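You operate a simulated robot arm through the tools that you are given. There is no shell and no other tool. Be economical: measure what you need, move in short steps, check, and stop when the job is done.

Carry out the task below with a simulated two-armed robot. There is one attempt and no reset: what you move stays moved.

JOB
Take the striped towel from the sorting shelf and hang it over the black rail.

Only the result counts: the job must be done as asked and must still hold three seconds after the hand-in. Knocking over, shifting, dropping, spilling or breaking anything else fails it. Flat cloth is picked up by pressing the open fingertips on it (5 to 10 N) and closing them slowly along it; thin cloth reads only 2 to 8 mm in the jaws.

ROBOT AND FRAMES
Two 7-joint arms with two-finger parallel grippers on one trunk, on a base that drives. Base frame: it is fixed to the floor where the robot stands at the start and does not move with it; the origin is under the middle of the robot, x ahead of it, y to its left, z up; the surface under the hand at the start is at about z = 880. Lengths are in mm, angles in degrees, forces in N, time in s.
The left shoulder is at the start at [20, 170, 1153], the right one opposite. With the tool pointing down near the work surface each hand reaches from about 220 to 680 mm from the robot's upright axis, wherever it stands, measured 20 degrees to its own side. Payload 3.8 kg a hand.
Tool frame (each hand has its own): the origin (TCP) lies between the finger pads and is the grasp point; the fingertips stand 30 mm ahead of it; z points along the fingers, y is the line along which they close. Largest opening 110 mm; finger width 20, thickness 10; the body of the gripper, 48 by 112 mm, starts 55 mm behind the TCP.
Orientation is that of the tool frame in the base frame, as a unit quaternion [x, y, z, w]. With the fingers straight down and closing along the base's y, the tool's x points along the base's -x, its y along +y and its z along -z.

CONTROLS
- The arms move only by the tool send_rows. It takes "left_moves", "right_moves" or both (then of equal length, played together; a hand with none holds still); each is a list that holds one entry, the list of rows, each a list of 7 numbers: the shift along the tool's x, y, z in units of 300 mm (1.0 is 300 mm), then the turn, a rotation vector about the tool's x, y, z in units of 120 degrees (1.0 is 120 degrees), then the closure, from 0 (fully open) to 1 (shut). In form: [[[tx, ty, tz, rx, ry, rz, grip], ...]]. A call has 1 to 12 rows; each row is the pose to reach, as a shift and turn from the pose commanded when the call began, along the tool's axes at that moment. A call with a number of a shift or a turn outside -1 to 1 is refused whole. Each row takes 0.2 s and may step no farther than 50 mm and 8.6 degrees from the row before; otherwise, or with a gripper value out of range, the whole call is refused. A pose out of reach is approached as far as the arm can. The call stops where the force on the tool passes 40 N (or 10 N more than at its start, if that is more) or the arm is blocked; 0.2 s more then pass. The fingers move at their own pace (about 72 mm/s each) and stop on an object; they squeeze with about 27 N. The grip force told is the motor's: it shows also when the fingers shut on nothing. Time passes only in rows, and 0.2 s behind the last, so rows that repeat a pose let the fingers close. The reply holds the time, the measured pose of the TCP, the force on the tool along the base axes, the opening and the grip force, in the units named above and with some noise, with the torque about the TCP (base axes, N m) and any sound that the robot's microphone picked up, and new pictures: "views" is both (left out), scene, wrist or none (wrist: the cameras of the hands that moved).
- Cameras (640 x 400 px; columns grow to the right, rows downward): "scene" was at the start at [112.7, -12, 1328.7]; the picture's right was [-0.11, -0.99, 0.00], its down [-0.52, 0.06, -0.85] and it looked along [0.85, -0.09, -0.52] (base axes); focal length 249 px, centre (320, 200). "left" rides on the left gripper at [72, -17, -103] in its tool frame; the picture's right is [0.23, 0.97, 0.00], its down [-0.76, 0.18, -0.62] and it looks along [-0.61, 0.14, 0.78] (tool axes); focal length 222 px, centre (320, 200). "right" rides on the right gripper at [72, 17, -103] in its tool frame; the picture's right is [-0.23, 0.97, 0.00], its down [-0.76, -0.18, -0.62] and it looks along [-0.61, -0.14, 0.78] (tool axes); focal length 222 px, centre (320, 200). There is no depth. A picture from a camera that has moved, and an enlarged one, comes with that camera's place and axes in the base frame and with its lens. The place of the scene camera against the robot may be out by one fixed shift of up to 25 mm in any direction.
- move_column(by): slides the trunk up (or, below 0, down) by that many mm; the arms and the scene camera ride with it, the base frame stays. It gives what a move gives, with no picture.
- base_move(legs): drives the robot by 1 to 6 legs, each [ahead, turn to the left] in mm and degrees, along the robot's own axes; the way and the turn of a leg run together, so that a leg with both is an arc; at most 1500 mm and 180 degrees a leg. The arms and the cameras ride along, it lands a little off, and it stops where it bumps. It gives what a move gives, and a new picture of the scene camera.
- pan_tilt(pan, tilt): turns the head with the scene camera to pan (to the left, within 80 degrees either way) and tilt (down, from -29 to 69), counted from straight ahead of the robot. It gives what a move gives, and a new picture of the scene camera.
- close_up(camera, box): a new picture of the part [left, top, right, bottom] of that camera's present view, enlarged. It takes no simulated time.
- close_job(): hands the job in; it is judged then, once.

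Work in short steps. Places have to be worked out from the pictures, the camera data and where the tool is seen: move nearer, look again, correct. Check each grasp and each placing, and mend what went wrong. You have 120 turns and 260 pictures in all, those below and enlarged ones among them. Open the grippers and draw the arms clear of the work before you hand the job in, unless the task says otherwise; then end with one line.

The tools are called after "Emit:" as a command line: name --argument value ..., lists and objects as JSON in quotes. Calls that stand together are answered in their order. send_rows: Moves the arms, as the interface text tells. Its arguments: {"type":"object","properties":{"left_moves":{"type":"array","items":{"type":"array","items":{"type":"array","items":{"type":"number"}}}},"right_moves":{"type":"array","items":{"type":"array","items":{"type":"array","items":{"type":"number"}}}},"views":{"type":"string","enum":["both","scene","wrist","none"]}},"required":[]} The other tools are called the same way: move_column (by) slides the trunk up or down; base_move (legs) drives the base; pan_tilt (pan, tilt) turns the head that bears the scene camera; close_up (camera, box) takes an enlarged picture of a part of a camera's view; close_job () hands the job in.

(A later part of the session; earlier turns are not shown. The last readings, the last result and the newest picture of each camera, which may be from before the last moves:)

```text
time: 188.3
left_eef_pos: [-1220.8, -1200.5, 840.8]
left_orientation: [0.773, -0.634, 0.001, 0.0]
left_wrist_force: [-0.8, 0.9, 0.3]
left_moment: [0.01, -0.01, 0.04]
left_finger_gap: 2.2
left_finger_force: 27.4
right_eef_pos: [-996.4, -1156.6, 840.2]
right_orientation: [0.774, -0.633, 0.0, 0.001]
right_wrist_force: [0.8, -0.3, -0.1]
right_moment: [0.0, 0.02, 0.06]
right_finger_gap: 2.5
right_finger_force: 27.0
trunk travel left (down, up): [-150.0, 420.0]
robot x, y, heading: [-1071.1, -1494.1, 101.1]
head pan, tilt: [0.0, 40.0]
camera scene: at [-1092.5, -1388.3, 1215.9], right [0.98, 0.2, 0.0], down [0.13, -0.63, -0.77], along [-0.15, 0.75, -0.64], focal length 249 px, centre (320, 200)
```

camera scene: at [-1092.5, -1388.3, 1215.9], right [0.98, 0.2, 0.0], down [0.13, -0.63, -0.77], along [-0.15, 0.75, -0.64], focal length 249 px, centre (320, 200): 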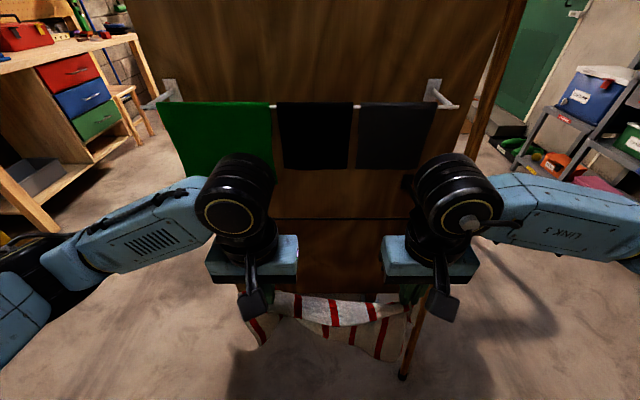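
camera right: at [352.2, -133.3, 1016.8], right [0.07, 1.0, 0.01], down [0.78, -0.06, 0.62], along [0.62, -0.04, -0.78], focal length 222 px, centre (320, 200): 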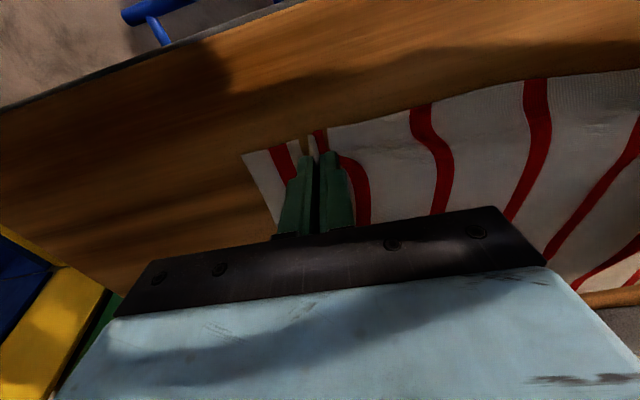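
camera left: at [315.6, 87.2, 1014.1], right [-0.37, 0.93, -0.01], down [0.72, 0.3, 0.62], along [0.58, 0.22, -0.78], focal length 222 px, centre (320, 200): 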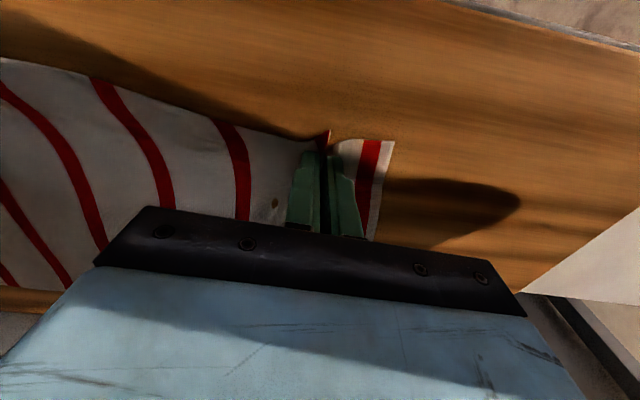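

Squarely in front; the black rail is visible as a dark line across. I pitch both hands 40° forward while moving 130 mm ahead and 40 up, so the wrist cameras can see the rail.

Emit:
send_rows --left_moves '[[[-0.087, 0, -0.03, 0, -0.0667, 0, 1], [-0.173, 0, -0.06, 0, -0.1333, 0, 1], [-0.26, 0, -0.09, 0, -0.2, 0, 1], [-0.347, 0, -0.12, 0, -0.2667, 0, 1], [-0.433, 0, -0.133, 0, -0.333, 0, 1], [-0.433, 0, -0.133, 0, -0.333, 0, 1]]]' --right_moves '[[[-0.087, 0, -0.03, 0, -0.0667, 0, 1], [-0.173, 0, -0.06, 0, -0.1333, 0, 1], [-0.26, 0, -0.09, 0, -0.2, 0, 1], [-0.347, 0, -0.12, 0, -0.2667, 0, 1], [-0.433, 0, -0.133, 0, -0.333, 0, 1], [-0.433, 0, -0.133, 0, -0.333, 0, 1]]]' --views "both"

```text
time: 189.7
left_eef_pos: [-1246.2, -1072.8, 880.6]
left_orientation: [0.726, -0.596, -0.265, -0.218]
left_wrist_force: [0.2, -1.2, -0.3]
left_moment: [0.0, -0.02, -0.02]
left_finger_gap: 2.5
left_finger_force: 27.0
right_eef_pos: [-1022.1, -1028.4, 879.4]
right_orientation: [0.726, -0.596, -0.265, -0.218]
right_wrist_force: [-1.0, 0.8, -0.7]
right_moment: [-0.01, 0.02, 0.02]
right_finger_gap: 2.2
right_finger_force: 27.5
trunk travel left (down, up): [-150.0, 420.0]
robot x, y, heading: [-1075.8, -1492.8, 101.2]
head pan, tilt: [0.0, 40.0]
camera scene: at [-1092.6, -1388.3, 1215.9], right [0.98, 0.2, 0.0], down [0.13, -0.63, -0.77], along [-0.15, 0.75, -0.64], focal length 249 px, centre (320, 200)
camera right: at [-1014.8, -1151.6, 914.8], right [-0.99, -0.02, 0.15], down [0.14, 0.21, 0.97], along [-0.05, 0.98, -0.21], focal length 222 px, centre (320, 200)
camera left: at [-1206.3, -1187.8, 912.4], right [-0.92, -0.36, -0.15], down [-0.21, 0.14, 0.97], along [-0.33, 0.92, -0.21], focal length 222 px, centre (320, 200)
```

scene: 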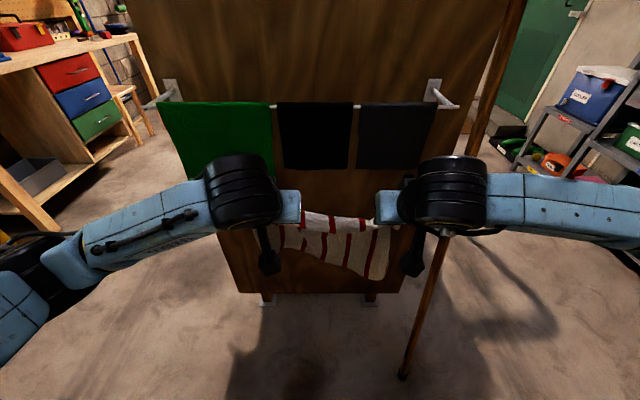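
right: 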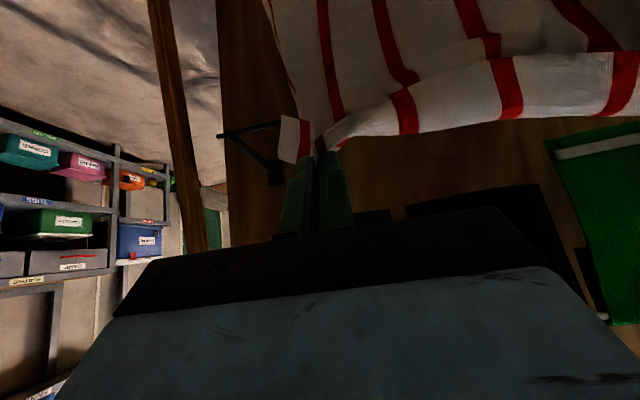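
left: 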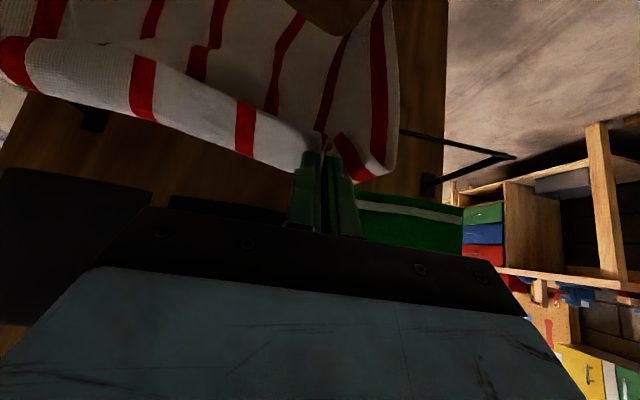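

Both rail ends are visible in the wrist cameras. I raise both hands by 60 mm to get parallax for the exact rail height.

Emit:
send_rows --left_moves '[[[-0.0643, 0, -0.0766, 0, 0, 0, 1], [-0.1286, 0, -0.1532, 0, 0, 0, 1]]]' --right_moves '[[[-0.0643, 0, -0.0766, 0, 0, 0, 1], [-0.1286, 0, -0.1532, 0, 0, 0, 1]]]' --views "wrist"

Emit:
close_up --camera "right" --box '[160, 60, 340, 200]'

Emit:
close_up --camera "left" --box '[360, 60, 560, 220]'

```text
time: 190.3
left_eef_pos: [-1246.5, -1073.5, 941.3]
left_orientation: [0.726, -0.596, -0.265, -0.217]
left_wrist_force: [-0.1, -0.1, -0.6]
left_moment: [0.03, 0.02, 0.01]
left_finger_gap: 2.4
left_finger_force: 27.2
right_eef_pos: [-1022.6, -1029.5, 940.2]
right_orientation: [0.726, -0.596, -0.265, -0.217]
right_wrist_force: [0.0, 0.1, 0.0]
right_moment: [0.0, -0.01, 0.01]
right_finger_gap: 2.5
right_finger_force: 27.3
trunk travel left (down, up): [-150.0, 420.0]
robot x, y, heading: [-1075.5, -1490.4, 101.1]
head pan, tilt: [0.0, 40.0]
camera right: at [-1015.2, -1152.3, 975.1], right [-0.99, -0.02, 0.15], down [0.14, 0.21, 0.97], along [-0.05, 0.98, -0.21], focal length 222 px, centre (320, 200)
camera left: at [-1206.3, -1188.7, 972.5], right [-0.92, -0.36, -0.14], down [-0.21, 0.15, 0.97], along [-0.33, 0.92, -0.21], focal length 222 px, centre (320, 200)
```

right: 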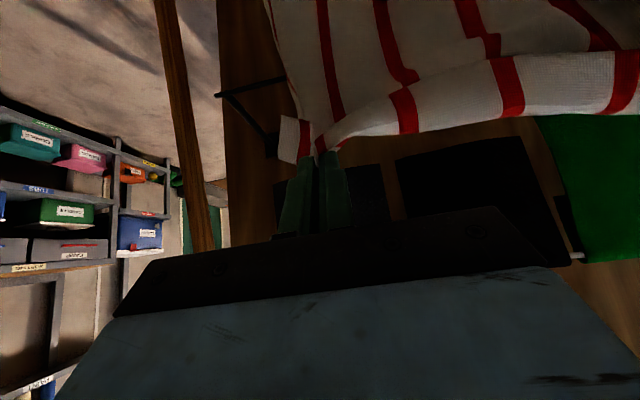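
left: 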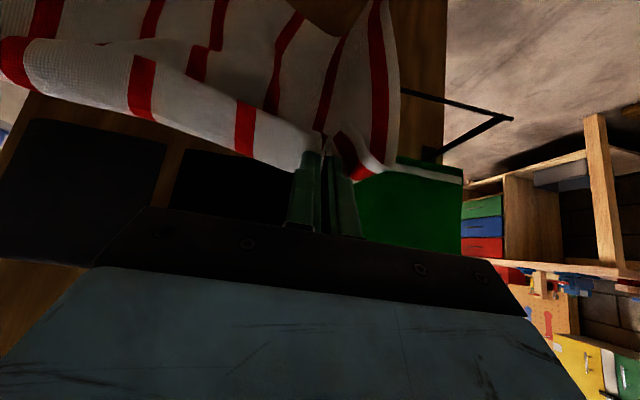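

```text
2.86 times, centred on (250, 130) of right
camera zoom: at [-1015.2, -1152.3, 975.1], right [-0.99, -0.02, 0.15], down [0.14, 0.21, 0.97], along [-0.05, 0.98, -0.21], focal length 635 px, centre (520, 400)
```

zoom: 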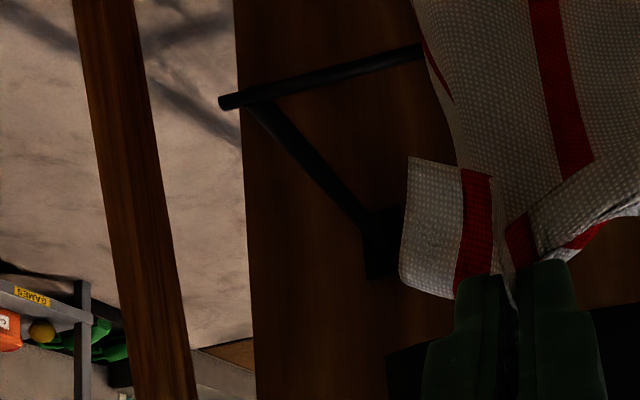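

```text
2.50 times, centred on (460, 140) of left
camera zoom: at [-1206.3, -1188.7, 972.5], right [-0.92, -0.36, -0.14], down [-0.21, 0.15, 0.97], along [-0.33, 0.92, -0.21], focal length 555 px, centre (-30, 350)
```

zoom: 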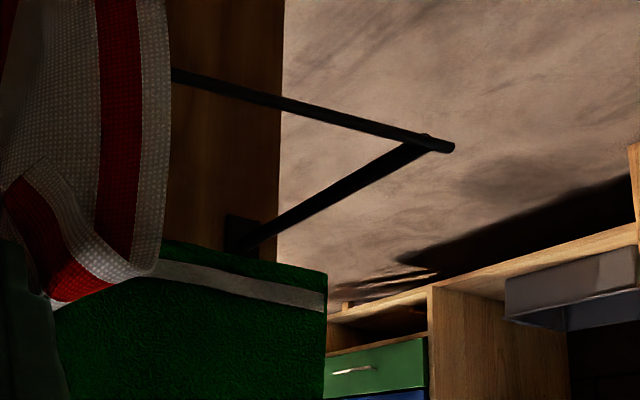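

Parallax gives the rail at z≈745, ≈572 mm ahead of the robot, from -373 (left) to +287 (right); dark towels above end at z≈820–870. I move to tips ≈30 mm before the rail and 110 above it, shifted 25 mm right to avoid the low green towel.

Emit:
send_rows --left_moves '[[[-0.023, -0.028, 0.11, 0, 0, 0, 1], [-0.046, -0.056, 0.22, 0, 0, 0, 1], [-0.069, -0.083, 0.328, 0, 0, 0, 1], [-0.069, -0.083, 0.328, 0, 0, 0, 1]]]' --right_moves '[[[-0.023, -0.028, 0.11, 0, 0, 0, 1], [-0.046, -0.056, 0.22, 0, 0, 0, 1], [-0.069, -0.083, 0.328, 0, 0, 0, 1], [-0.069, -0.083, 0.328, 0, 0, 0, 1]]]' --views "both"

```text
time: 191.3
left_eef_pos: [-1236.8, -990.1, 877.9]
left_orientation: [0.727, -0.596, -0.264, -0.217]
left_wrist_force: [1.4, 0.0, -0.3]
left_moment: [-0.05, 0.03, 0.05]
left_finger_gap: 2.3
left_finger_force: 27.3
right_eef_pos: [-1013.7, -948.1, 876.6]
right_orientation: [0.727, -0.595, -0.265, -0.217]
right_wrist_force: [0.4, 0.3, -0.1]
right_moment: [0.01, -0.01, 0.06]
right_finger_gap: 2.3
right_finger_force: 27.1
trunk travel left (down, up): [-150.0, 420.0]
robot x, y, heading: [-1072.8, -1492.0, 101.0]
head pan, tilt: [0.0, 40.0]
camera scene: at [-1092.6, -1388.3, 1216.0], right [0.98, 0.2, 0.0], down [0.13, -0.63, -0.77], along [-0.15, 0.75, -0.64], focal length 249 px, centre (320, 200)
camera right: at [-1006.8, -1068.4, 911.4], right [-0.99, -0.02, 0.15], down [0.14, 0.21, 0.97], along [-0.05, 0.98, -0.21], focal length 222 px, centre (320, 200)
camera left: at [-1197.1, -1105.1, 909.3], right [-0.92, -0.36, -0.15], down [-0.21, 0.14, 0.97], along [-0.33, 0.92, -0.21], focal length 222 px, centre (320, 200)
```

scene: 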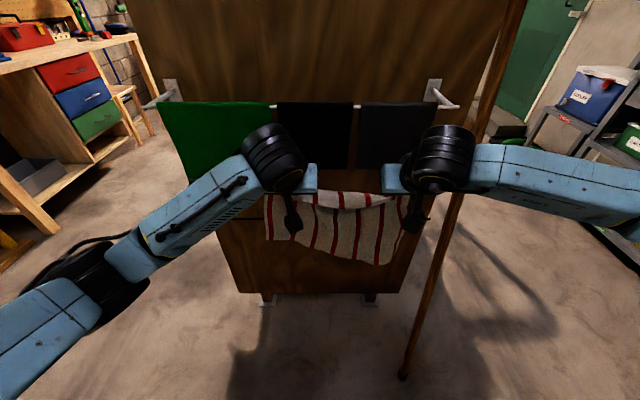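
right: 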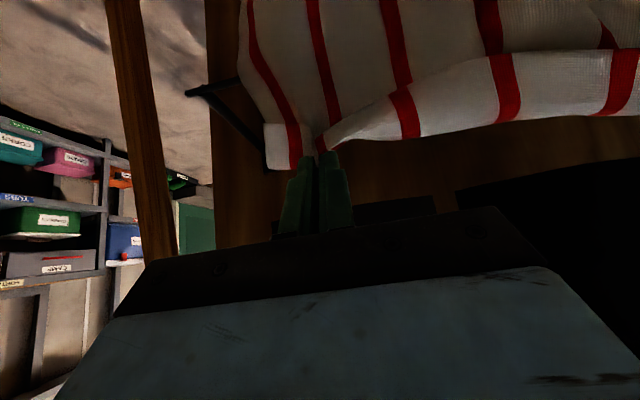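
left: 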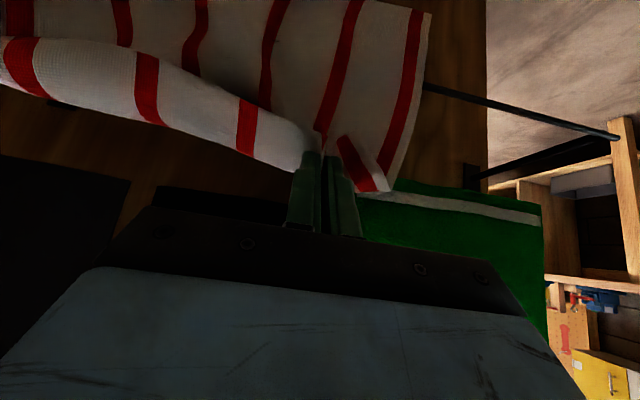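

Rail position confirmed (E end -905,-878 at z 745). I advance along the tool axis, first 110 mm.

Emit:
send_rows --left_moves '[[[0, 0, 0.09, 0, 0, 0, 1], [0, 0, 0.18, 0, 0, 0, 1], [0, 0, 0.27, 0, 0, 0, 1], [0, 0, 0.367, 0, 0, 0, 1]]]' --right_moves '[[[0, 0, 0.09, 0, 0, 0, 1], [0, 0, 0.18, 0, 0, 0, 1], [0, 0, 0.27, 0, 0, 0, 1], [0, 0, 0.367, 0, 0, 0, 1]]]' --views "both"

```text
time: 192.3
left_eef_pos: [-1250.9, -920.6, 792.4]
left_orientation: [0.727, -0.596, -0.264, -0.216]
left_wrist_force: [-0.8, -0.1, 0.9]
left_moment: [-0.02, 0.01, 0.01]
left_finger_gap: 2.5
left_finger_force: 26.8
right_eef_pos: [-1028.9, -876.9, 793.5]
right_orientation: [0.727, -0.596, -0.265, -0.216]
right_wrist_force: [0.3, 0.1, -0.7]
right_moment: [0.02, 0.0, 0.01]
right_finger_gap: 2.3
right_finger_force: 26.9
trunk travel left (down, up): [-150.0, 420.0]
robot x, y, heading: [-1076.5, -1487.1, 101.4]
head pan, tilt: [0.0, 40.0]
camera scene: at [-1092.6, -1388.0, 1215.9], right [0.98, 0.2, 0.0], down [0.13, -0.63, -0.77], along [-0.15, 0.75, -0.64], focal length 249 px, centre (320, 200)
camera right: at [-1021.3, -999.3, 828.6], right [-0.99, -0.02, 0.15], down [0.14, 0.21, 0.97], along [-0.05, 0.98, -0.21], focal length 222 px, centre (320, 200)
camera left: at [-1211.5, -1036.0, 824.9], right [-0.92, -0.36, -0.15], down [-0.21, 0.15, 0.97], along [-0.33, 0.92, -0.21], focal length 222 px, centre (320, 200)
```

scene: 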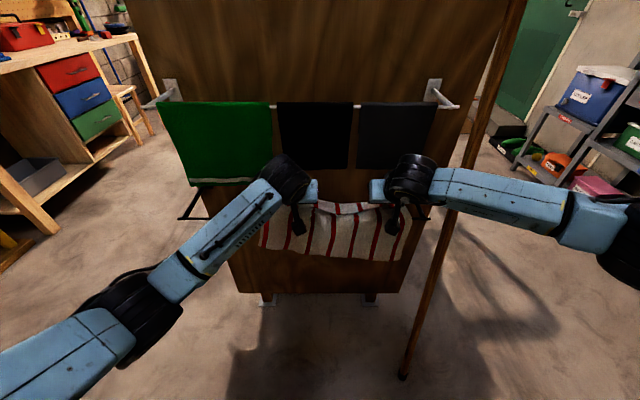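
right: 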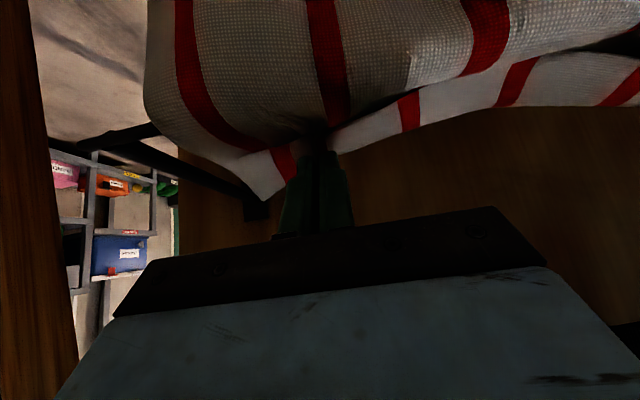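
left: 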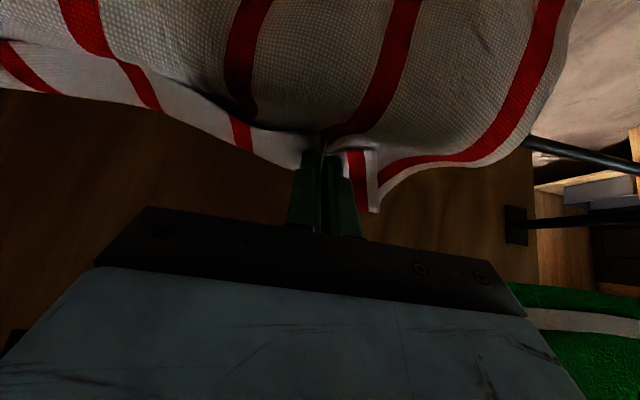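

The cloth is draping over the rail as planned. I advance the remaining ~90 mm along the axis.

Emit:
send_rows --left_moves '[[[0, 0, 0.08, 0, 0, 0, 1], [0, 0, 0.16, 0, 0, 0, 1], [0, 0, 0.23, 0, 0, 0, 1], [0, 0, 0.3, 0, 0, 0, 1]]]' --right_moves '[[[0, 0, 0.08, 0, 0, 0, 1], [0, 0, 0.16, 0, 0, 0, 1], [0, 0, 0.23, 0, 0, 0, 1], [0, 0, 0.3, 0, 0, 0, 1]]]' --views "both"

```text
time: 193.3
left_eef_pos: [-1262.1, -863.8, 726.3]
left_orientation: [0.727, -0.596, -0.265, -0.216]
left_wrist_force: [-0.1, -0.1, 0.0]
left_moment: [-0.01, 0.03, 0.03]
left_finger_gap: 2.5
left_finger_force: 27.4
right_eef_pos: [-1038.8, -821.3, 725.3]
right_orientation: [0.727, -0.595, -0.265, -0.216]
right_wrist_force: [-0.4, -0.5, -0.6]
right_moment: [-0.01, 0.03, 0.05]
right_finger_gap: 2.3
right_finger_force: 26.8
trunk travel left (down, up): [-150.0, 420.0]
robot x, y, heading: [-1074.7, -1488.2, 101.1]
head pan, tilt: [0.0, 40.0]
camera scene: at [-1092.6, -1388.0, 1215.9], right [0.98, 0.2, 0.0], down [0.13, -0.63, -0.77], along [-0.15, 0.75, -0.64], focal length 249 px, centre (320, 200)
camera right: at [-1031.1, -942.8, 759.4], right [-0.99, -0.02, 0.15], down [0.14, 0.21, 0.97], along [-0.05, 0.98, -0.21], focal length 222 px, centre (320, 200)
camera left: at [-1222.5, -979.1, 756.9], right [-0.92, -0.36, -0.15], down [-0.21, 0.14, 0.97], along [-0.33, 0.92, -0.21], focal length 222 px, centre (320, 200)
```

scene: 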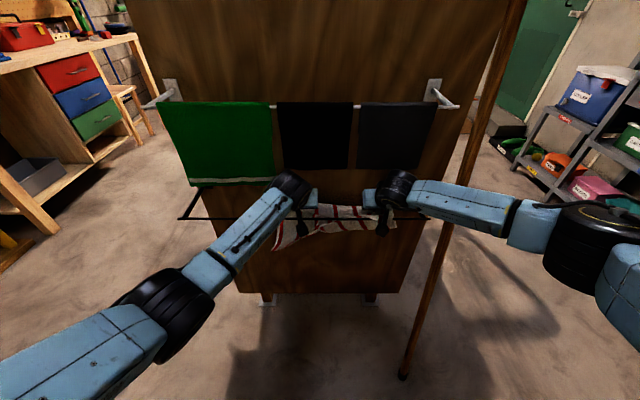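
right: 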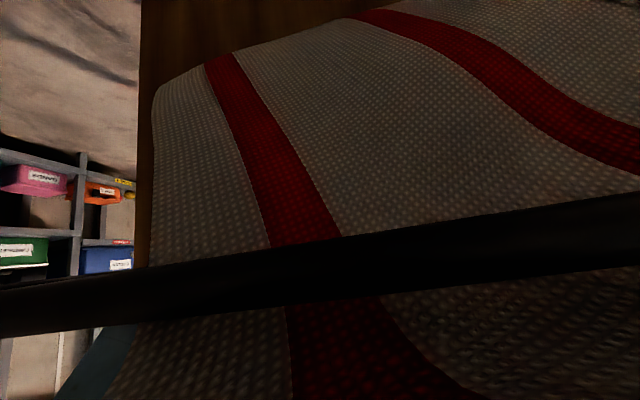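
left: 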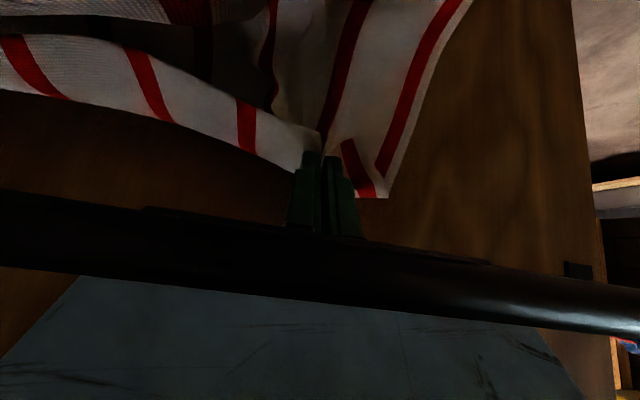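

The rail now seems to lie in front of the cloth. I zoom in to understand.

Emit:
close_up --camera "scene" --box '[240, 160, 440, 280]'

```text
3.20 times, centred on (340, 220) of scene
camera zoom: at [-1092.6, -1388.0, 1215.9], right [0.98, 0.2, 0.0], down [0.13, -0.63, -0.77], along [-0.15, 0.75, -0.64], focal length 798 px, centre (256, 136)
```

zoom: 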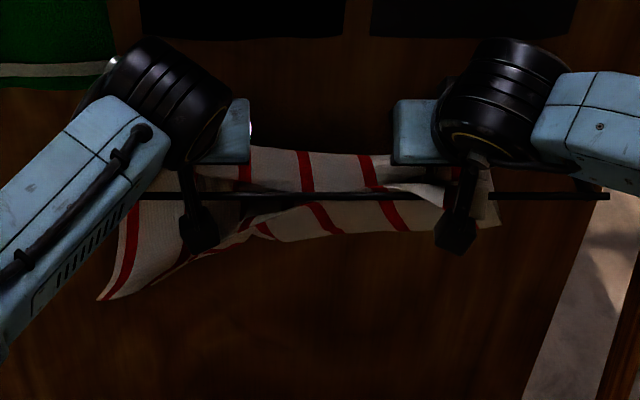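

The free part of the towel seems to have swung behind the rail. I wait a second for it to settle and look again.

Emit:
send_rows --left_moves '[[[0, 0, 0, 0, 0, 0, 1], [0, 0, 0, 0, 0, 0, 1], [0, 0, 0, 0, 0, 0, 1], [0, 0, 0, 0, 0, 0, 1], [0, 0, 0, 0, 0, 0, 1]]]' --right_moves '[[[0, 0, 0, 0, 0, 0, 1], [0, 0, 0, 0, 0, 0, 1], [0, 0, 0, 0, 0, 0, 1], [0, 0, 0, 0, 0, 0, 1], [0, 0, 0, 0, 0, 0, 1]]]' --views "wrist"

Emit:
close_up --camera "scene" --box '[240, 160, 440, 280]'

```text
time: 194.5
left_eef_pos: [-1260.9, -864.0, 724.8]
left_orientation: [0.726, -0.596, -0.265, -0.217]
left_wrist_force: [0.0, -0.2, -0.7]
left_moment: [-0.01, 0.0, 0.03]
left_finger_gap: 2.1
left_finger_force: 27.1
right_eef_pos: [-1037.7, -821.2, 725.2]
right_orientation: [0.726, -0.596, -0.265, -0.217]
right_wrist_force: [0.0, 0.8, 0.7]
right_moment: [0.03, 0.01, 0.03]
right_finger_gap: 2.5
right_finger_force: 26.5
trunk travel left (down, up): [-150.0, 420.0]
robot x, y, heading: [-1074.2, -1487.6, 101.3]
head pan, tilt: [0.0, 40.0]
camera right: at [-1031.1, -943.0, 760.0], right [-0.99, -0.02, 0.15], down [0.14, 0.21, 0.97], along [-0.05, 0.98, -0.21], focal length 222 px, centre (320, 200)
camera left: at [-1222.4, -979.6, 757.0], right [-0.92, -0.36, -0.15], down [-0.21, 0.14, 0.97], along [-0.33, 0.92, -0.21], focal length 222 px, centre (320, 200)
```

right: 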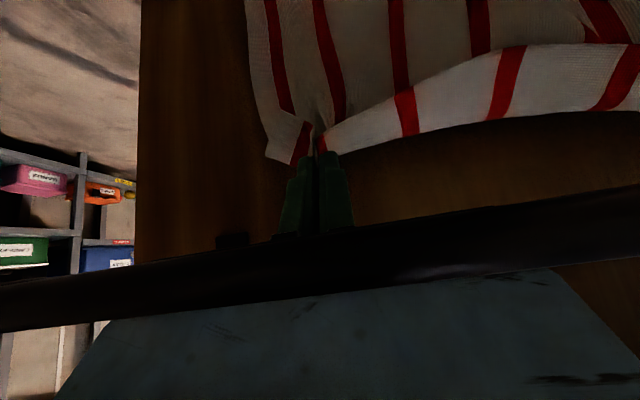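
left: 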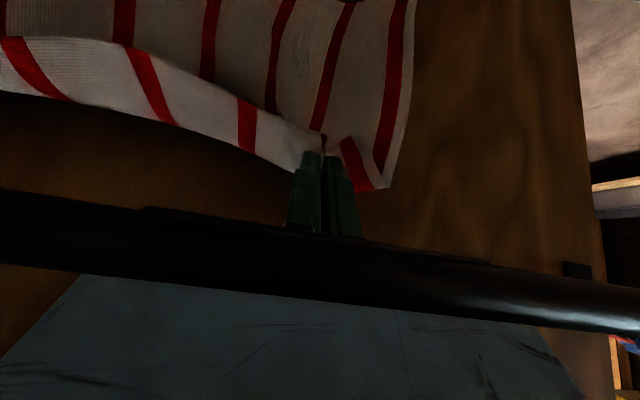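

```text
3.20 times, centred on (340, 220) of scene
camera zoom: at [-1092.6, -1388.3, 1215.9], right [0.98, 0.2, 0.0], down [0.13, -0.63, -0.77], along [-0.15, 0.75, -0.64], focal length 798 px, centre (256, 136)
```

zoom: 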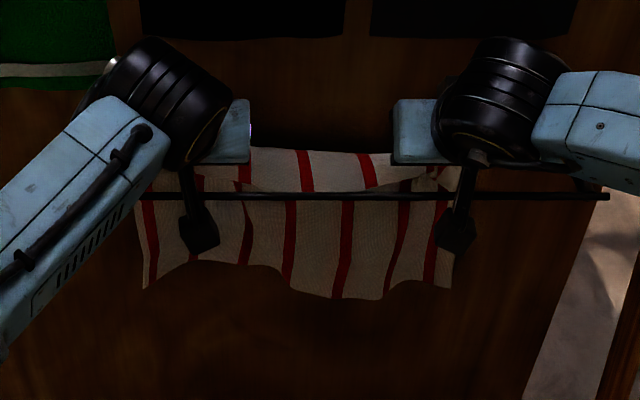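

It now hangs neatly behind the rail, between rail and panel. That allows a simpler way: slowly pull the held edge back over the rail toward me until about half is in front. I retreat slowly along the axis.

Emit:
send_rows --left_moves '[[[0, 0, -0.028, 0, 0, 0, 1], [0, 0, -0.056, 0, 0, 0, 1], [0, 0, -0.084, 0, 0, 0, 1], [0, 0, -0.112, 0, 0, 0, 1], [0, 0, -0.14, 0, 0, 0, 1], [0, 0, -0.168, 0, 0, 0, 1], [0, 0, -0.196, 0, 0, 0, 1], [0, 0, -0.224, 0, 0, 0, 1], [0, 0, -0.252, 0, 0, 0, 1], [0, 0, -0.28, 0, 0, 0, 1], [0, 0, -0.308, 0, 0, 0, 1], [0, 0, -0.336, 0, 0, 0, 1]]]' --right_moves '[[[0, 0, -0.028, 0, 0, 0, 1], [0, 0, -0.056, 0, 0, 0, 1], [0, 0, -0.084, 0, 0, 0, 1], [0, 0, -0.112, 0, 0, 0, 1], [0, 0, -0.14, 0, 0, 0, 1], [0, 0, -0.168, 0, 0, 0, 1], [0, 0, -0.196, 0, 0, 0, 1], [0, 0, -0.224, 0, 0, 0, 1], [0, 0, -0.252, 0, 0, 0, 1], [0, 0, -0.28, 0, 0, 0, 1], [0, 0, -0.308, 0, 0, 0, 1], [0, 0, -0.336, 0, 0, 0, 1]]]' --views "both"

```text
time: 197.1
left_eef_pos: [-1248.5, -928.2, 802.9]
left_orientation: [0.726, -0.596, -0.264, -0.217]
left_wrist_force: [-0.4, -0.5, -0.7]
left_moment: [0.0, 0.02, 0.02]
left_finger_gap: 2.2
left_finger_force: 26.6
right_eef_pos: [-1026.4, -885.1, 803.1]
right_orientation: [0.727, -0.596, -0.265, -0.216]
right_wrist_force: [1.0, -0.4, 0.0]
right_moment: [0.01, 0.01, 0.03]
right_finger_gap: 2.5
right_finger_force: 27.3
trunk travel left (down, up): [-150.0, 420.0]
robot x, y, heading: [-1074.9, -1488.9, 101.3]
head pan, tilt: [0.0, 40.0]
camera scene: at [-1092.5, -1388.3, 1215.9], right [0.98, 0.2, 0.0], down [0.13, -0.63, -0.77], along [-0.15, 0.75, -0.64], focal length 249 px, centre (320, 200)
camera right: at [-1019.2, -1007.1, 837.8], right [-0.99, -0.02, 0.15], down [0.14, 0.21, 0.97], along [-0.05, 0.98, -0.21], focal length 222 px, centre (320, 200)
camera left: at [-1209.6, -1043.1, 834.8], right [-0.92, -0.36, -0.15], down [-0.21, 0.14, 0.97], along [-0.33, 0.92, -0.21], focal length 222 px, centre (320, 200)
```

scene: 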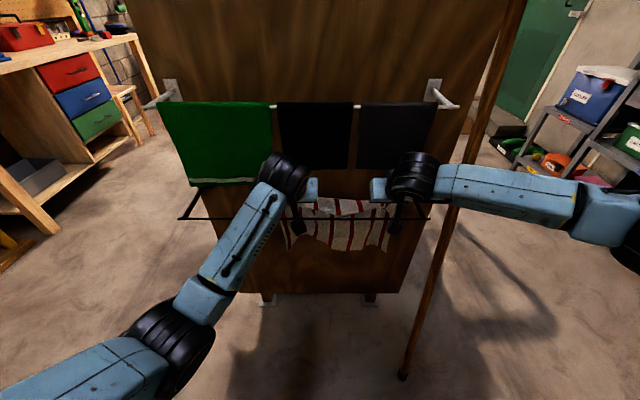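
right: 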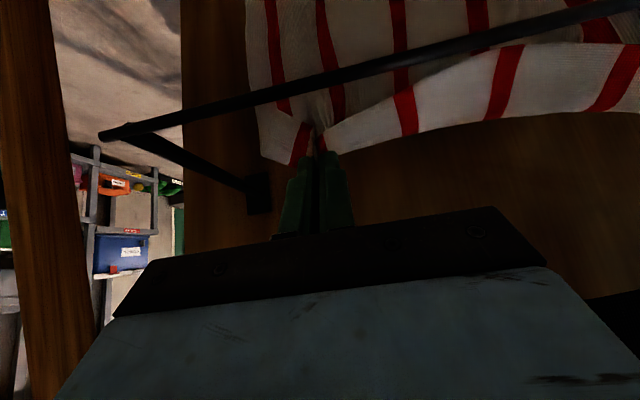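
left: 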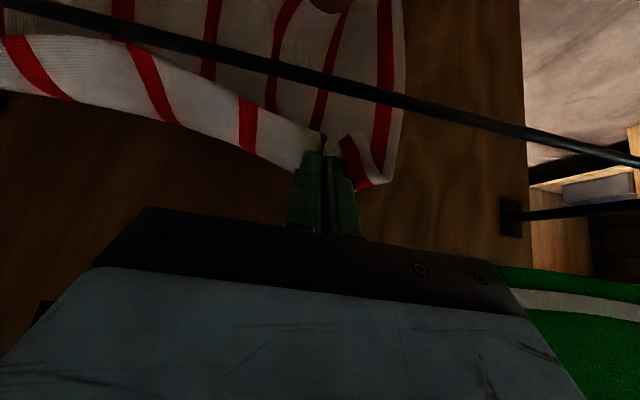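

Cloth still hangs from the tips, behind the rail. I pull back over the rail slowly toward me.

Emit:
send_rows --left_moves '[[[0.0125, 0, -0.0257, 0, 0, 0, 1], [0.025, 0, -0.0513, 0, 0, 0, 1], [0.0375, 0, -0.077, 0, 0, 0, 1], [0.05, 0, -0.1027, 0, 0, 0, 1], [0.0625, 0, -0.1283, 0, 0, 0, 1], [0.075, 0, -0.154, 0, 0, 0, 1], [0.102, 0, -0.1695, 0, 0, 0, 1], [0.129, 0, -0.185, 0, 0, 0, 1], [0.156, 0, -0.2005, 0, 0, 0, 1], [0.183, 0, -0.216, 0, 0, 0, 1], [0.21, 0, -0.2315, 0, 0, 0, 1], [0.237, 0, -0.247, 0, 0, 0, 1]]]' --right_moves '[[[0.0125, 0, -0.0257, 0, 0, 0, 1], [0.025, 0, -0.0513, 0, 0, 0, 1], [0.0375, 0, -0.077, 0, 0, 0, 1], [0.05, 0, -0.1027, 0, 0, 0, 1], [0.0625, 0, -0.1283, 0, 0, 0, 1], [0.075, 0, -0.154, 0, 0, 0, 1], [0.102, 0, -0.1695, 0, 0, 0, 1], [0.129, 0, -0.185, 0, 0, 0, 1], [0.156, 0, -0.2005, 0, 0, 0, 1], [0.183, 0, -0.216, 0, 0, 0, 1], [0.21, 0, -0.2315, 0, 0, 0, 1], [0.237, 0, -0.247, 0, 0, 0, 1]]]' --views "both"

Emit:
close_up --camera "scene" --box '[240, 160, 440, 280]'

```text
time: 199.7
left_eef_pos: [-1228.6, -1028.8, 814.1]
left_orientation: [0.727, -0.595, -0.265, -0.216]
left_wrist_force: [0.5, 0.3, -0.4]
left_moment: [-0.01, -0.02, 0.1]
left_finger_gap: 2.2
left_finger_force: 27.5
right_eef_pos: [-1005.8, -984.7, 813.8]
right_orientation: [0.727, -0.596, -0.265, -0.217]
right_wrist_force: [0.7, -0.1, 0.1]
right_moment: [-0.01, -0.01, 0.03]
right_finger_gap: 2.2
right_finger_force: 27.4
trunk travel left (down, up): [-150.0, 420.0]
robot x, y, heading: [-1076.1, -1491.4, 101.1]
head pan, tilt: [0.0, 40.0]
camera scene: at [-1092.6, -1388.3, 1215.9], right [0.98, 0.2, 0.0], down [0.13, -0.63, -0.77], along [-0.15, 0.75, -0.64], focal length 249 px, centre (320, 200)
camera right: at [-998.5, -1107.3, 848.2], right [-0.99, -0.02, 0.15], down [0.14, 0.21, 0.97], along [-0.05, 0.98, -0.21], focal length 222 px, centre (320, 200)
camera left: at [-1189.6, -1143.4, 845.9], right [-0.92, -0.36, -0.15], down [-0.21, 0.14, 0.97], along [-0.33, 0.92, -0.21], focal length 222 px, centre (320, 200)
```

scene: 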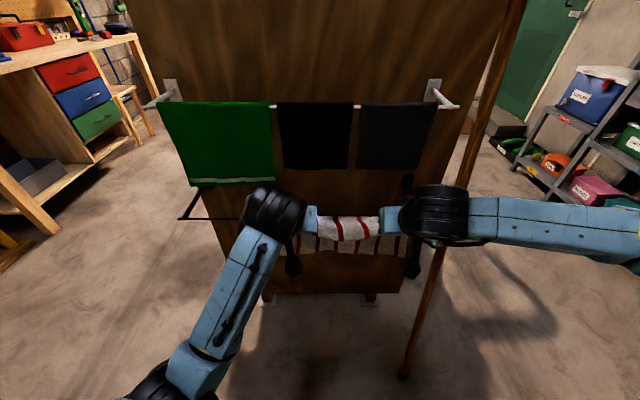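
right: 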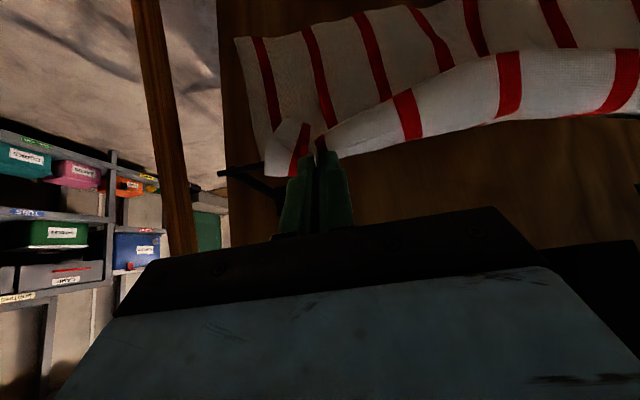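
left: 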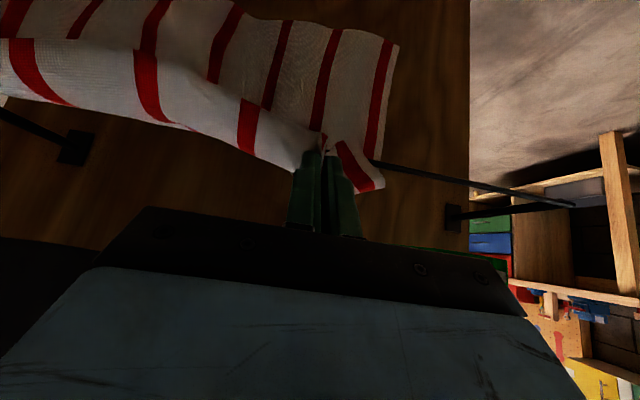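

```text
3.20 times, centred on (340, 220) of scene
camera zoom: at [-1092.6, -1388.3, 1215.9], right [0.98, 0.2, 0.0], down [0.13, -0.63, -0.77], along [-0.15, 0.75, -0.64], focal length 798 px, centre (256, 136)
```

zoom: 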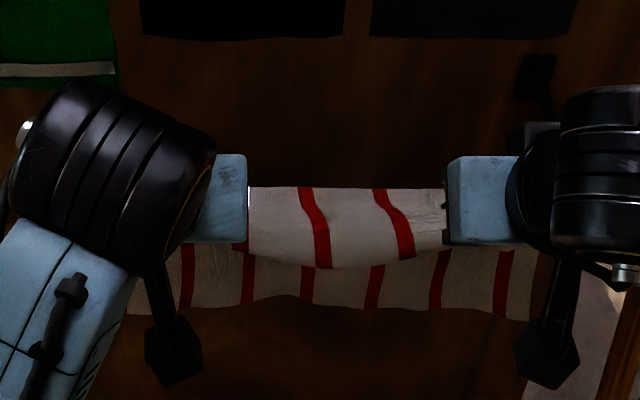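

It's now draped over the rail with the held edge on my side. I lower the hands slowly in front of the rail so front and back come to about equal lengths.

Emit:
send_rows --left_moves '[[[0.0313, 0, 0.0245, 0, 0, 0, 1], [0.0627, 0, 0.049, 0, 0, 0, 1], [0.094, 0, 0.0735, 0, 0, 0, 1], [0.1253, 0, 0.098, 0, 0, 0, 1], [0.1567, 0, 0.1225, 0, 0, 0, 1], [0.188, 0, 0.147, 0, 0, 0, 1], [0.205, 0, 0.1835, 0, 0, 0, 1], [0.222, 0, 0.22, 0, 0, 0, 1], [0.239, 0, 0.2565, 0, 0, 0, 1], [0.256, 0, 0.293, 0, 0, 0, 1], [0.273, 0, 0.3295, 0, 0, 0, 1], [0.29, 0, 0.366, 0, 0, 0, 1]]]' --right_moves '[[[0.0313, 0, 0.0245, 0, 0, 0, 1], [0.0627, 0, 0.049, 0, 0, 0, 1], [0.094, 0, 0.0735, 0, 0, 0, 1], [0.1253, 0, 0.098, 0, 0, 0, 1], [0.1567, 0, 0.1225, 0, 0, 0, 1], [0.188, 0, 0.147, 0, 0, 0, 1], [0.205, 0, 0.1835, 0, 0, 0, 1], [0.222, 0, 0.22, 0, 0, 0, 1], [0.239, 0, 0.2565, 0, 0, 0, 1], [0.256, 0, 0.293, 0, 0, 0, 1], [0.273, 0, 0.3295, 0, 0, 0, 1], [0.29, 0, 0.366, 0, 0, 0, 1]]]' --views "both"

Emit:
close_up --camera "scene" --box '[240, 160, 440, 300]'

```text
time: 202.3
left_eef_pos: [-1230.8, -1024.5, 673.6]
left_orientation: [0.728, -0.595, -0.265, -0.216]
left_wrist_force: [0.2, 0.0, 0.4]
left_moment: [0.0, 0.03, 0.05]
left_finger_gap: 2.4
left_finger_force: 26.8
right_eef_pos: [-1007.6, -979.8, 673.9]
right_orientation: [0.726, -0.596, -0.265, -0.216]
right_wrist_force: [0.0, -0.6, 0.0]
right_moment: [0.02, 0.05, 0.04]
right_finger_gap: 2.6
right_finger_force: 26.9
trunk travel left (down, up): [-150.0, 420.0]
robot x, y, heading: [-1075.8, -1488.6, 101.6]
head pan, tilt: [0.0, 40.0]
camera scene: at [-1092.5, -1388.3, 1215.9], right [0.98, 0.2, 0.0], down [0.13, -0.63, -0.77], along [-0.15, 0.75, -0.64], focal length 249 px, centre (320, 200)
camera right: at [-999.8, -1103.2, 708.1], right [-0.99, -0.02, 0.15], down [0.14, 0.21, 0.97], along [-0.05, 0.98, -0.21], focal length 222 px, centre (320, 200)
camera left: at [-1191.5, -1139.9, 705.2], right [-0.92, -0.36, -0.15], down [-0.21, 0.14, 0.97], along [-0.33, 0.92, -0.21], focal length 222 px, centre (320, 200)
```

scene: 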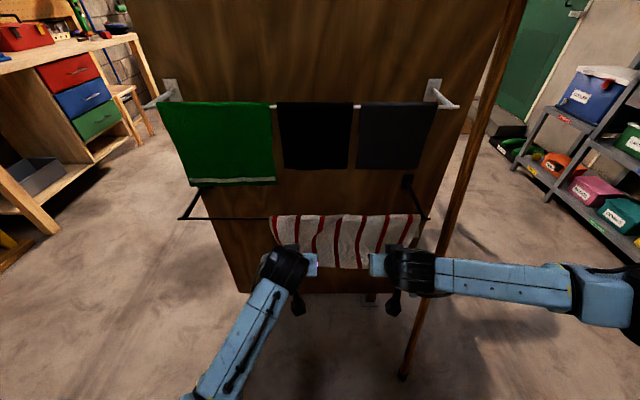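
right: 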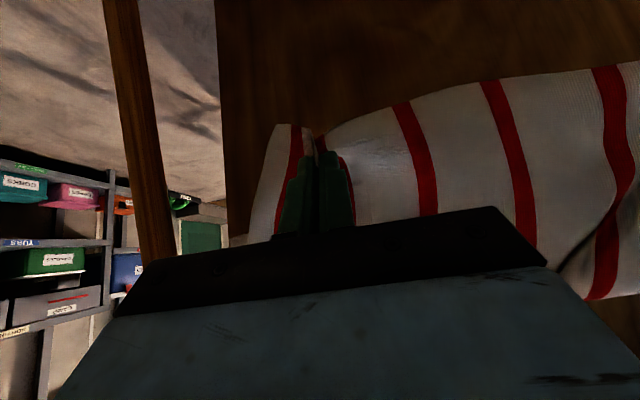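
left: 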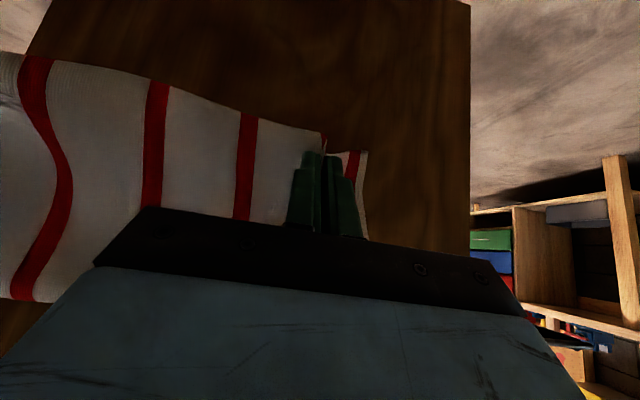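

```text
2.86 times, centred on (340, 230) of scene
camera zoom: at [-1092.5, -1388.3, 1215.9], right [0.98, 0.2, 0.0], down [0.13, -0.63, -0.77], along [-0.15, 0.75, -0.64], focal length 712 px, centre (263, 114)
```

zoom: 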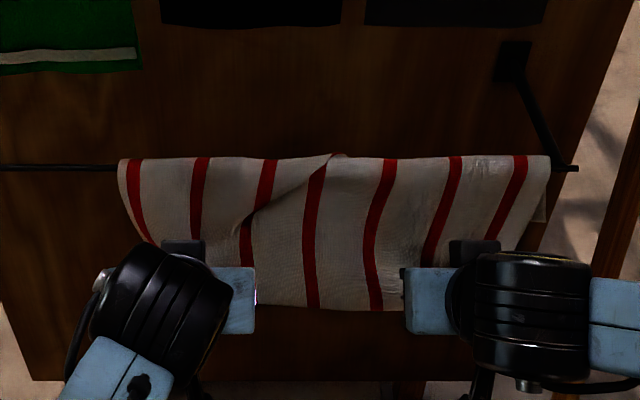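

Nicely draped over the black rail, roughly half on each side. I open both grippers and wait for the cloth to settle.

Emit:
send_rows --left_moves '[[[0, 0, 0, 0, 0, 0, 0.9], [0, 0, 0, 0, 0, 0, 0.8], [0, 0, 0, 0, 0, 0, 0.7], [0, 0, 0, 0, 0, 0, 0.6], [0, 0, 0, 0, 0, 0, 0.6]]]' --right_moves '[[[0, 0, 0, 0, 0, 0, 0.9], [0, 0, 0, 0, 0, 0, 0.8], [0, 0, 0, 0, 0, 0, 0.7], [0, 0, 0, 0, 0, 0, 0.6], [0, 0, 0, 0, 0, 0, 0.6]]]' --views "both"

Emit:
close_up --camera "scene" --box '[240, 160, 440, 300]'

```text
time: 203.5
left_eef_pos: [-1230.8, -1025.8, 674.0]
left_orientation: [0.727, -0.596, -0.264, -0.217]
left_wrist_force: [-0.5, 0.4, 0.6]
left_moment: [-0.01, 0.0, 0.0]
left_finger_gap: 44.0
left_finger_force: 0.0
right_eef_pos: [-1008.0, -980.2, 674.4]
right_orientation: [0.726, -0.596, -0.265, -0.218]
right_wrist_force: [1.0, -0.6, -0.6]
right_moment: [0.01, 0.02, 0.01]
right_finger_gap: 44.2
right_finger_force: 0.0
trunk travel left (down, up): [-150.0, 420.0]
robot x, y, heading: [-1074.2, -1490.4, 101.3]
head pan, tilt: [0.0, 40.0]
camera scene: at [-1092.6, -1388.3, 1215.9], right [0.98, 0.2, 0.0], down [0.13, -0.63, -0.77], along [-0.15, 0.75, -0.64], focal length 249 px, centre (320, 200)
camera right: at [-999.7, -1103.2, 708.2], right [-0.99, -0.02, 0.15], down [0.14, 0.21, 0.97], along [-0.05, 0.98, -0.21], focal length 222 px, centre (320, 200)
camera left: at [-1191.3, -1140.0, 705.5], right [-0.92, -0.36, -0.15], down [-0.21, 0.14, 0.97], along [-0.33, 0.92, -0.21], focal length 222 px, centre (320, 200)
```

scene: 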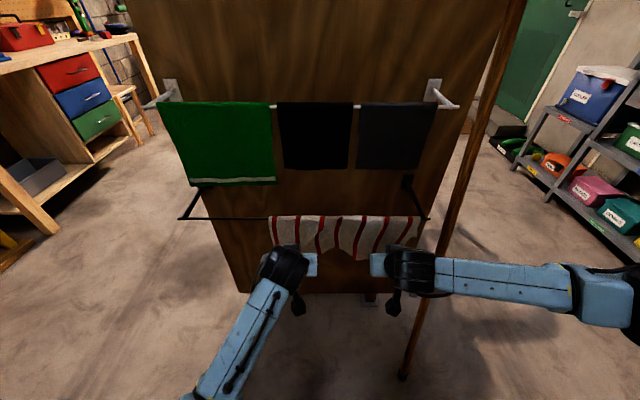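
right: 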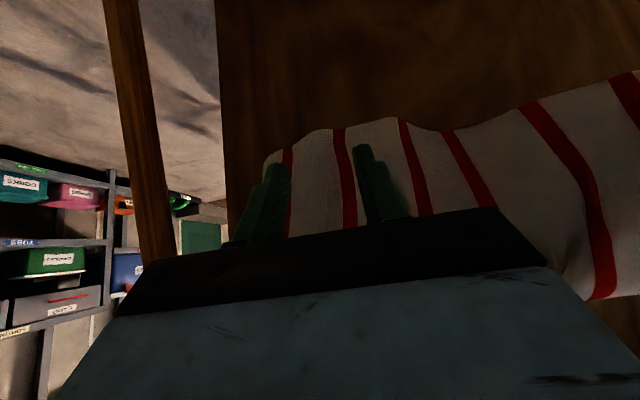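
left: 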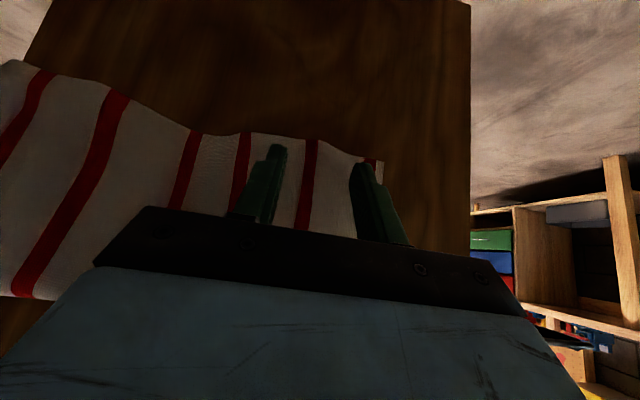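

```text
2.86 times, centred on (340, 230) of scene
camera zoom: at [-1092.6, -1388.3, 1215.9], right [0.98, 0.2, 0.0], down [0.13, -0.63, -0.77], along [-0.15, 0.75, -0.64], focal length 712 px, centre (263, 114)
```

zoom: 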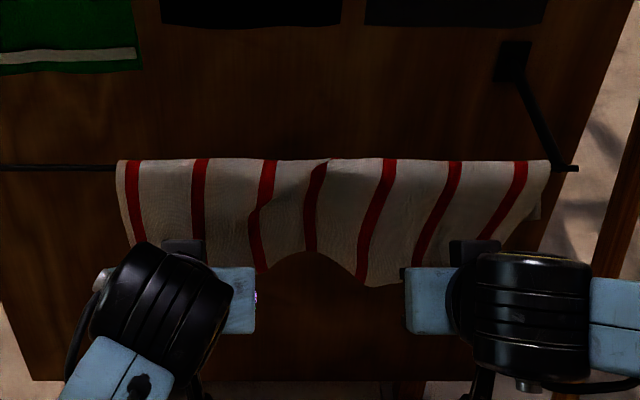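

Released and stable. I withdraw the hands straight back and check the hang.

Emit:
send_rows --left_moves '[[[0.05, 0, -0.042, 0, 0, 0, 0.6], [0.11, 0, -0.092, 0, 0, 0, 0.6], [0.2, 0, -0.168, 0, 0, 0, 0.6], [0.3, 0, -0.252, 0, 0, 0, 0.6], [0.4, 0, -0.336, 0, 0, 0, 0.3]]]' --right_moves '[[[0.05, 0, -0.042, 0, 0, 0, 0.6], [0.11, 0, -0.092, 0, 0, 0, 0.6], [0.2, 0, -0.168, 0, 0, 0, 0.6], [0.3, 0, -0.252, 0, 0, 0, 0.6], [0.4, 0, -0.336, 0, 0, 0, 0.3]]]' --views "both"

Emit:
close_up --camera "scene" --box '[240, 160, 440, 300]'

```text
time: 204.7
left_eef_pos: [-1198.6, -1178.1, 674.0]
left_orientation: [0.726, -0.597, -0.264, -0.217]
left_wrist_force: [0.6, 0.2, 0.1]
left_moment: [-0.03, 0.0, -0.01]
left_finger_gap: 77.2
left_finger_force: 0.0
right_eef_pos: [-995.3, -1132.2, 685.9]
right_orientation: [0.727, -0.597, -0.26, -0.218]
right_wrist_force: [-0.6, 0.4, 0.0]
right_moment: [-0.02, 0.01, 0.02]
right_finger_gap: 76.9
right_finger_force: 0.0
right hand out of reach, approached as far as the arm can: row 4, 5
trunk travel left (down, up): [-150.0, 420.0]
robot x, y, heading: [-1073.7, -1487.7, 101.3]
head pan, tilt: [0.0, 40.0]
camera scene: at [-1091.7, -1388.3, 1215.9], right [0.98, 0.2, 0.0], down [0.13, -0.63, -0.77], along [-0.15, 0.75, -0.64], focal length 249 px, centre (320, 200)
camera right: at [-989.4, -1253.3, 720.5], right [-0.99, -0.02, 0.14], down [0.13, 0.22, 0.97], along [-0.05, 0.98, -0.21], focal length 222 px, centre (320, 200)
camera left: at [-1159.3, -1293.3, 705.7], right [-0.92, -0.36, -0.15], down [-0.21, 0.14, 0.97], along [-0.33, 0.92, -0.21], focal length 222 px, centre (320, 200)
```

scene: 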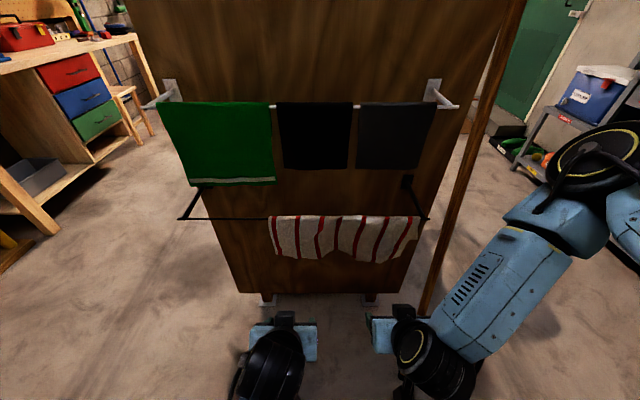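
right: 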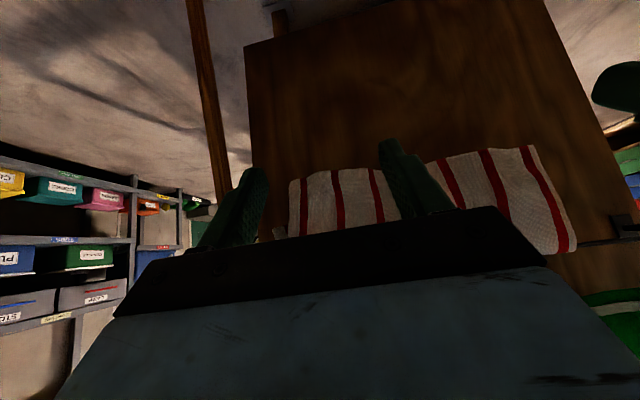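
left: 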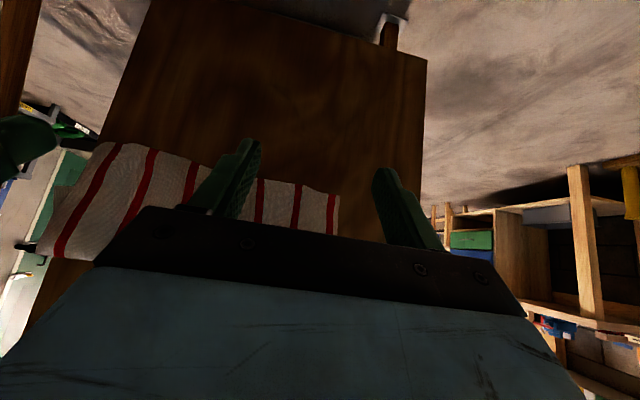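

```text
2.86 times, centred on (340, 230) of scene
camera zoom: at [-1091.7, -1388.3, 1215.9], right [0.98, 0.2, 0.0], down [0.13, -0.63, -0.77], along [-0.15, 0.75, -0.64], focal length 712 px, centre (263, 114)
```

zoom: 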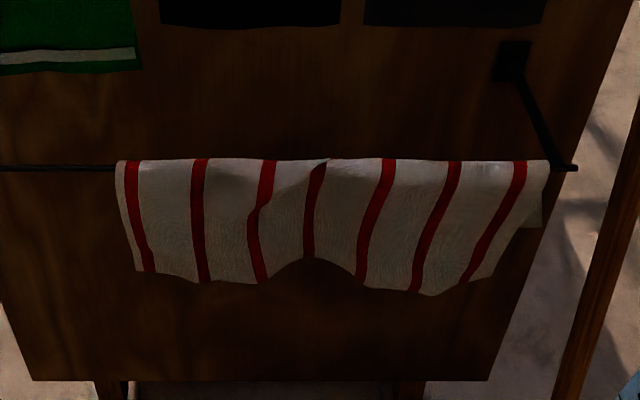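

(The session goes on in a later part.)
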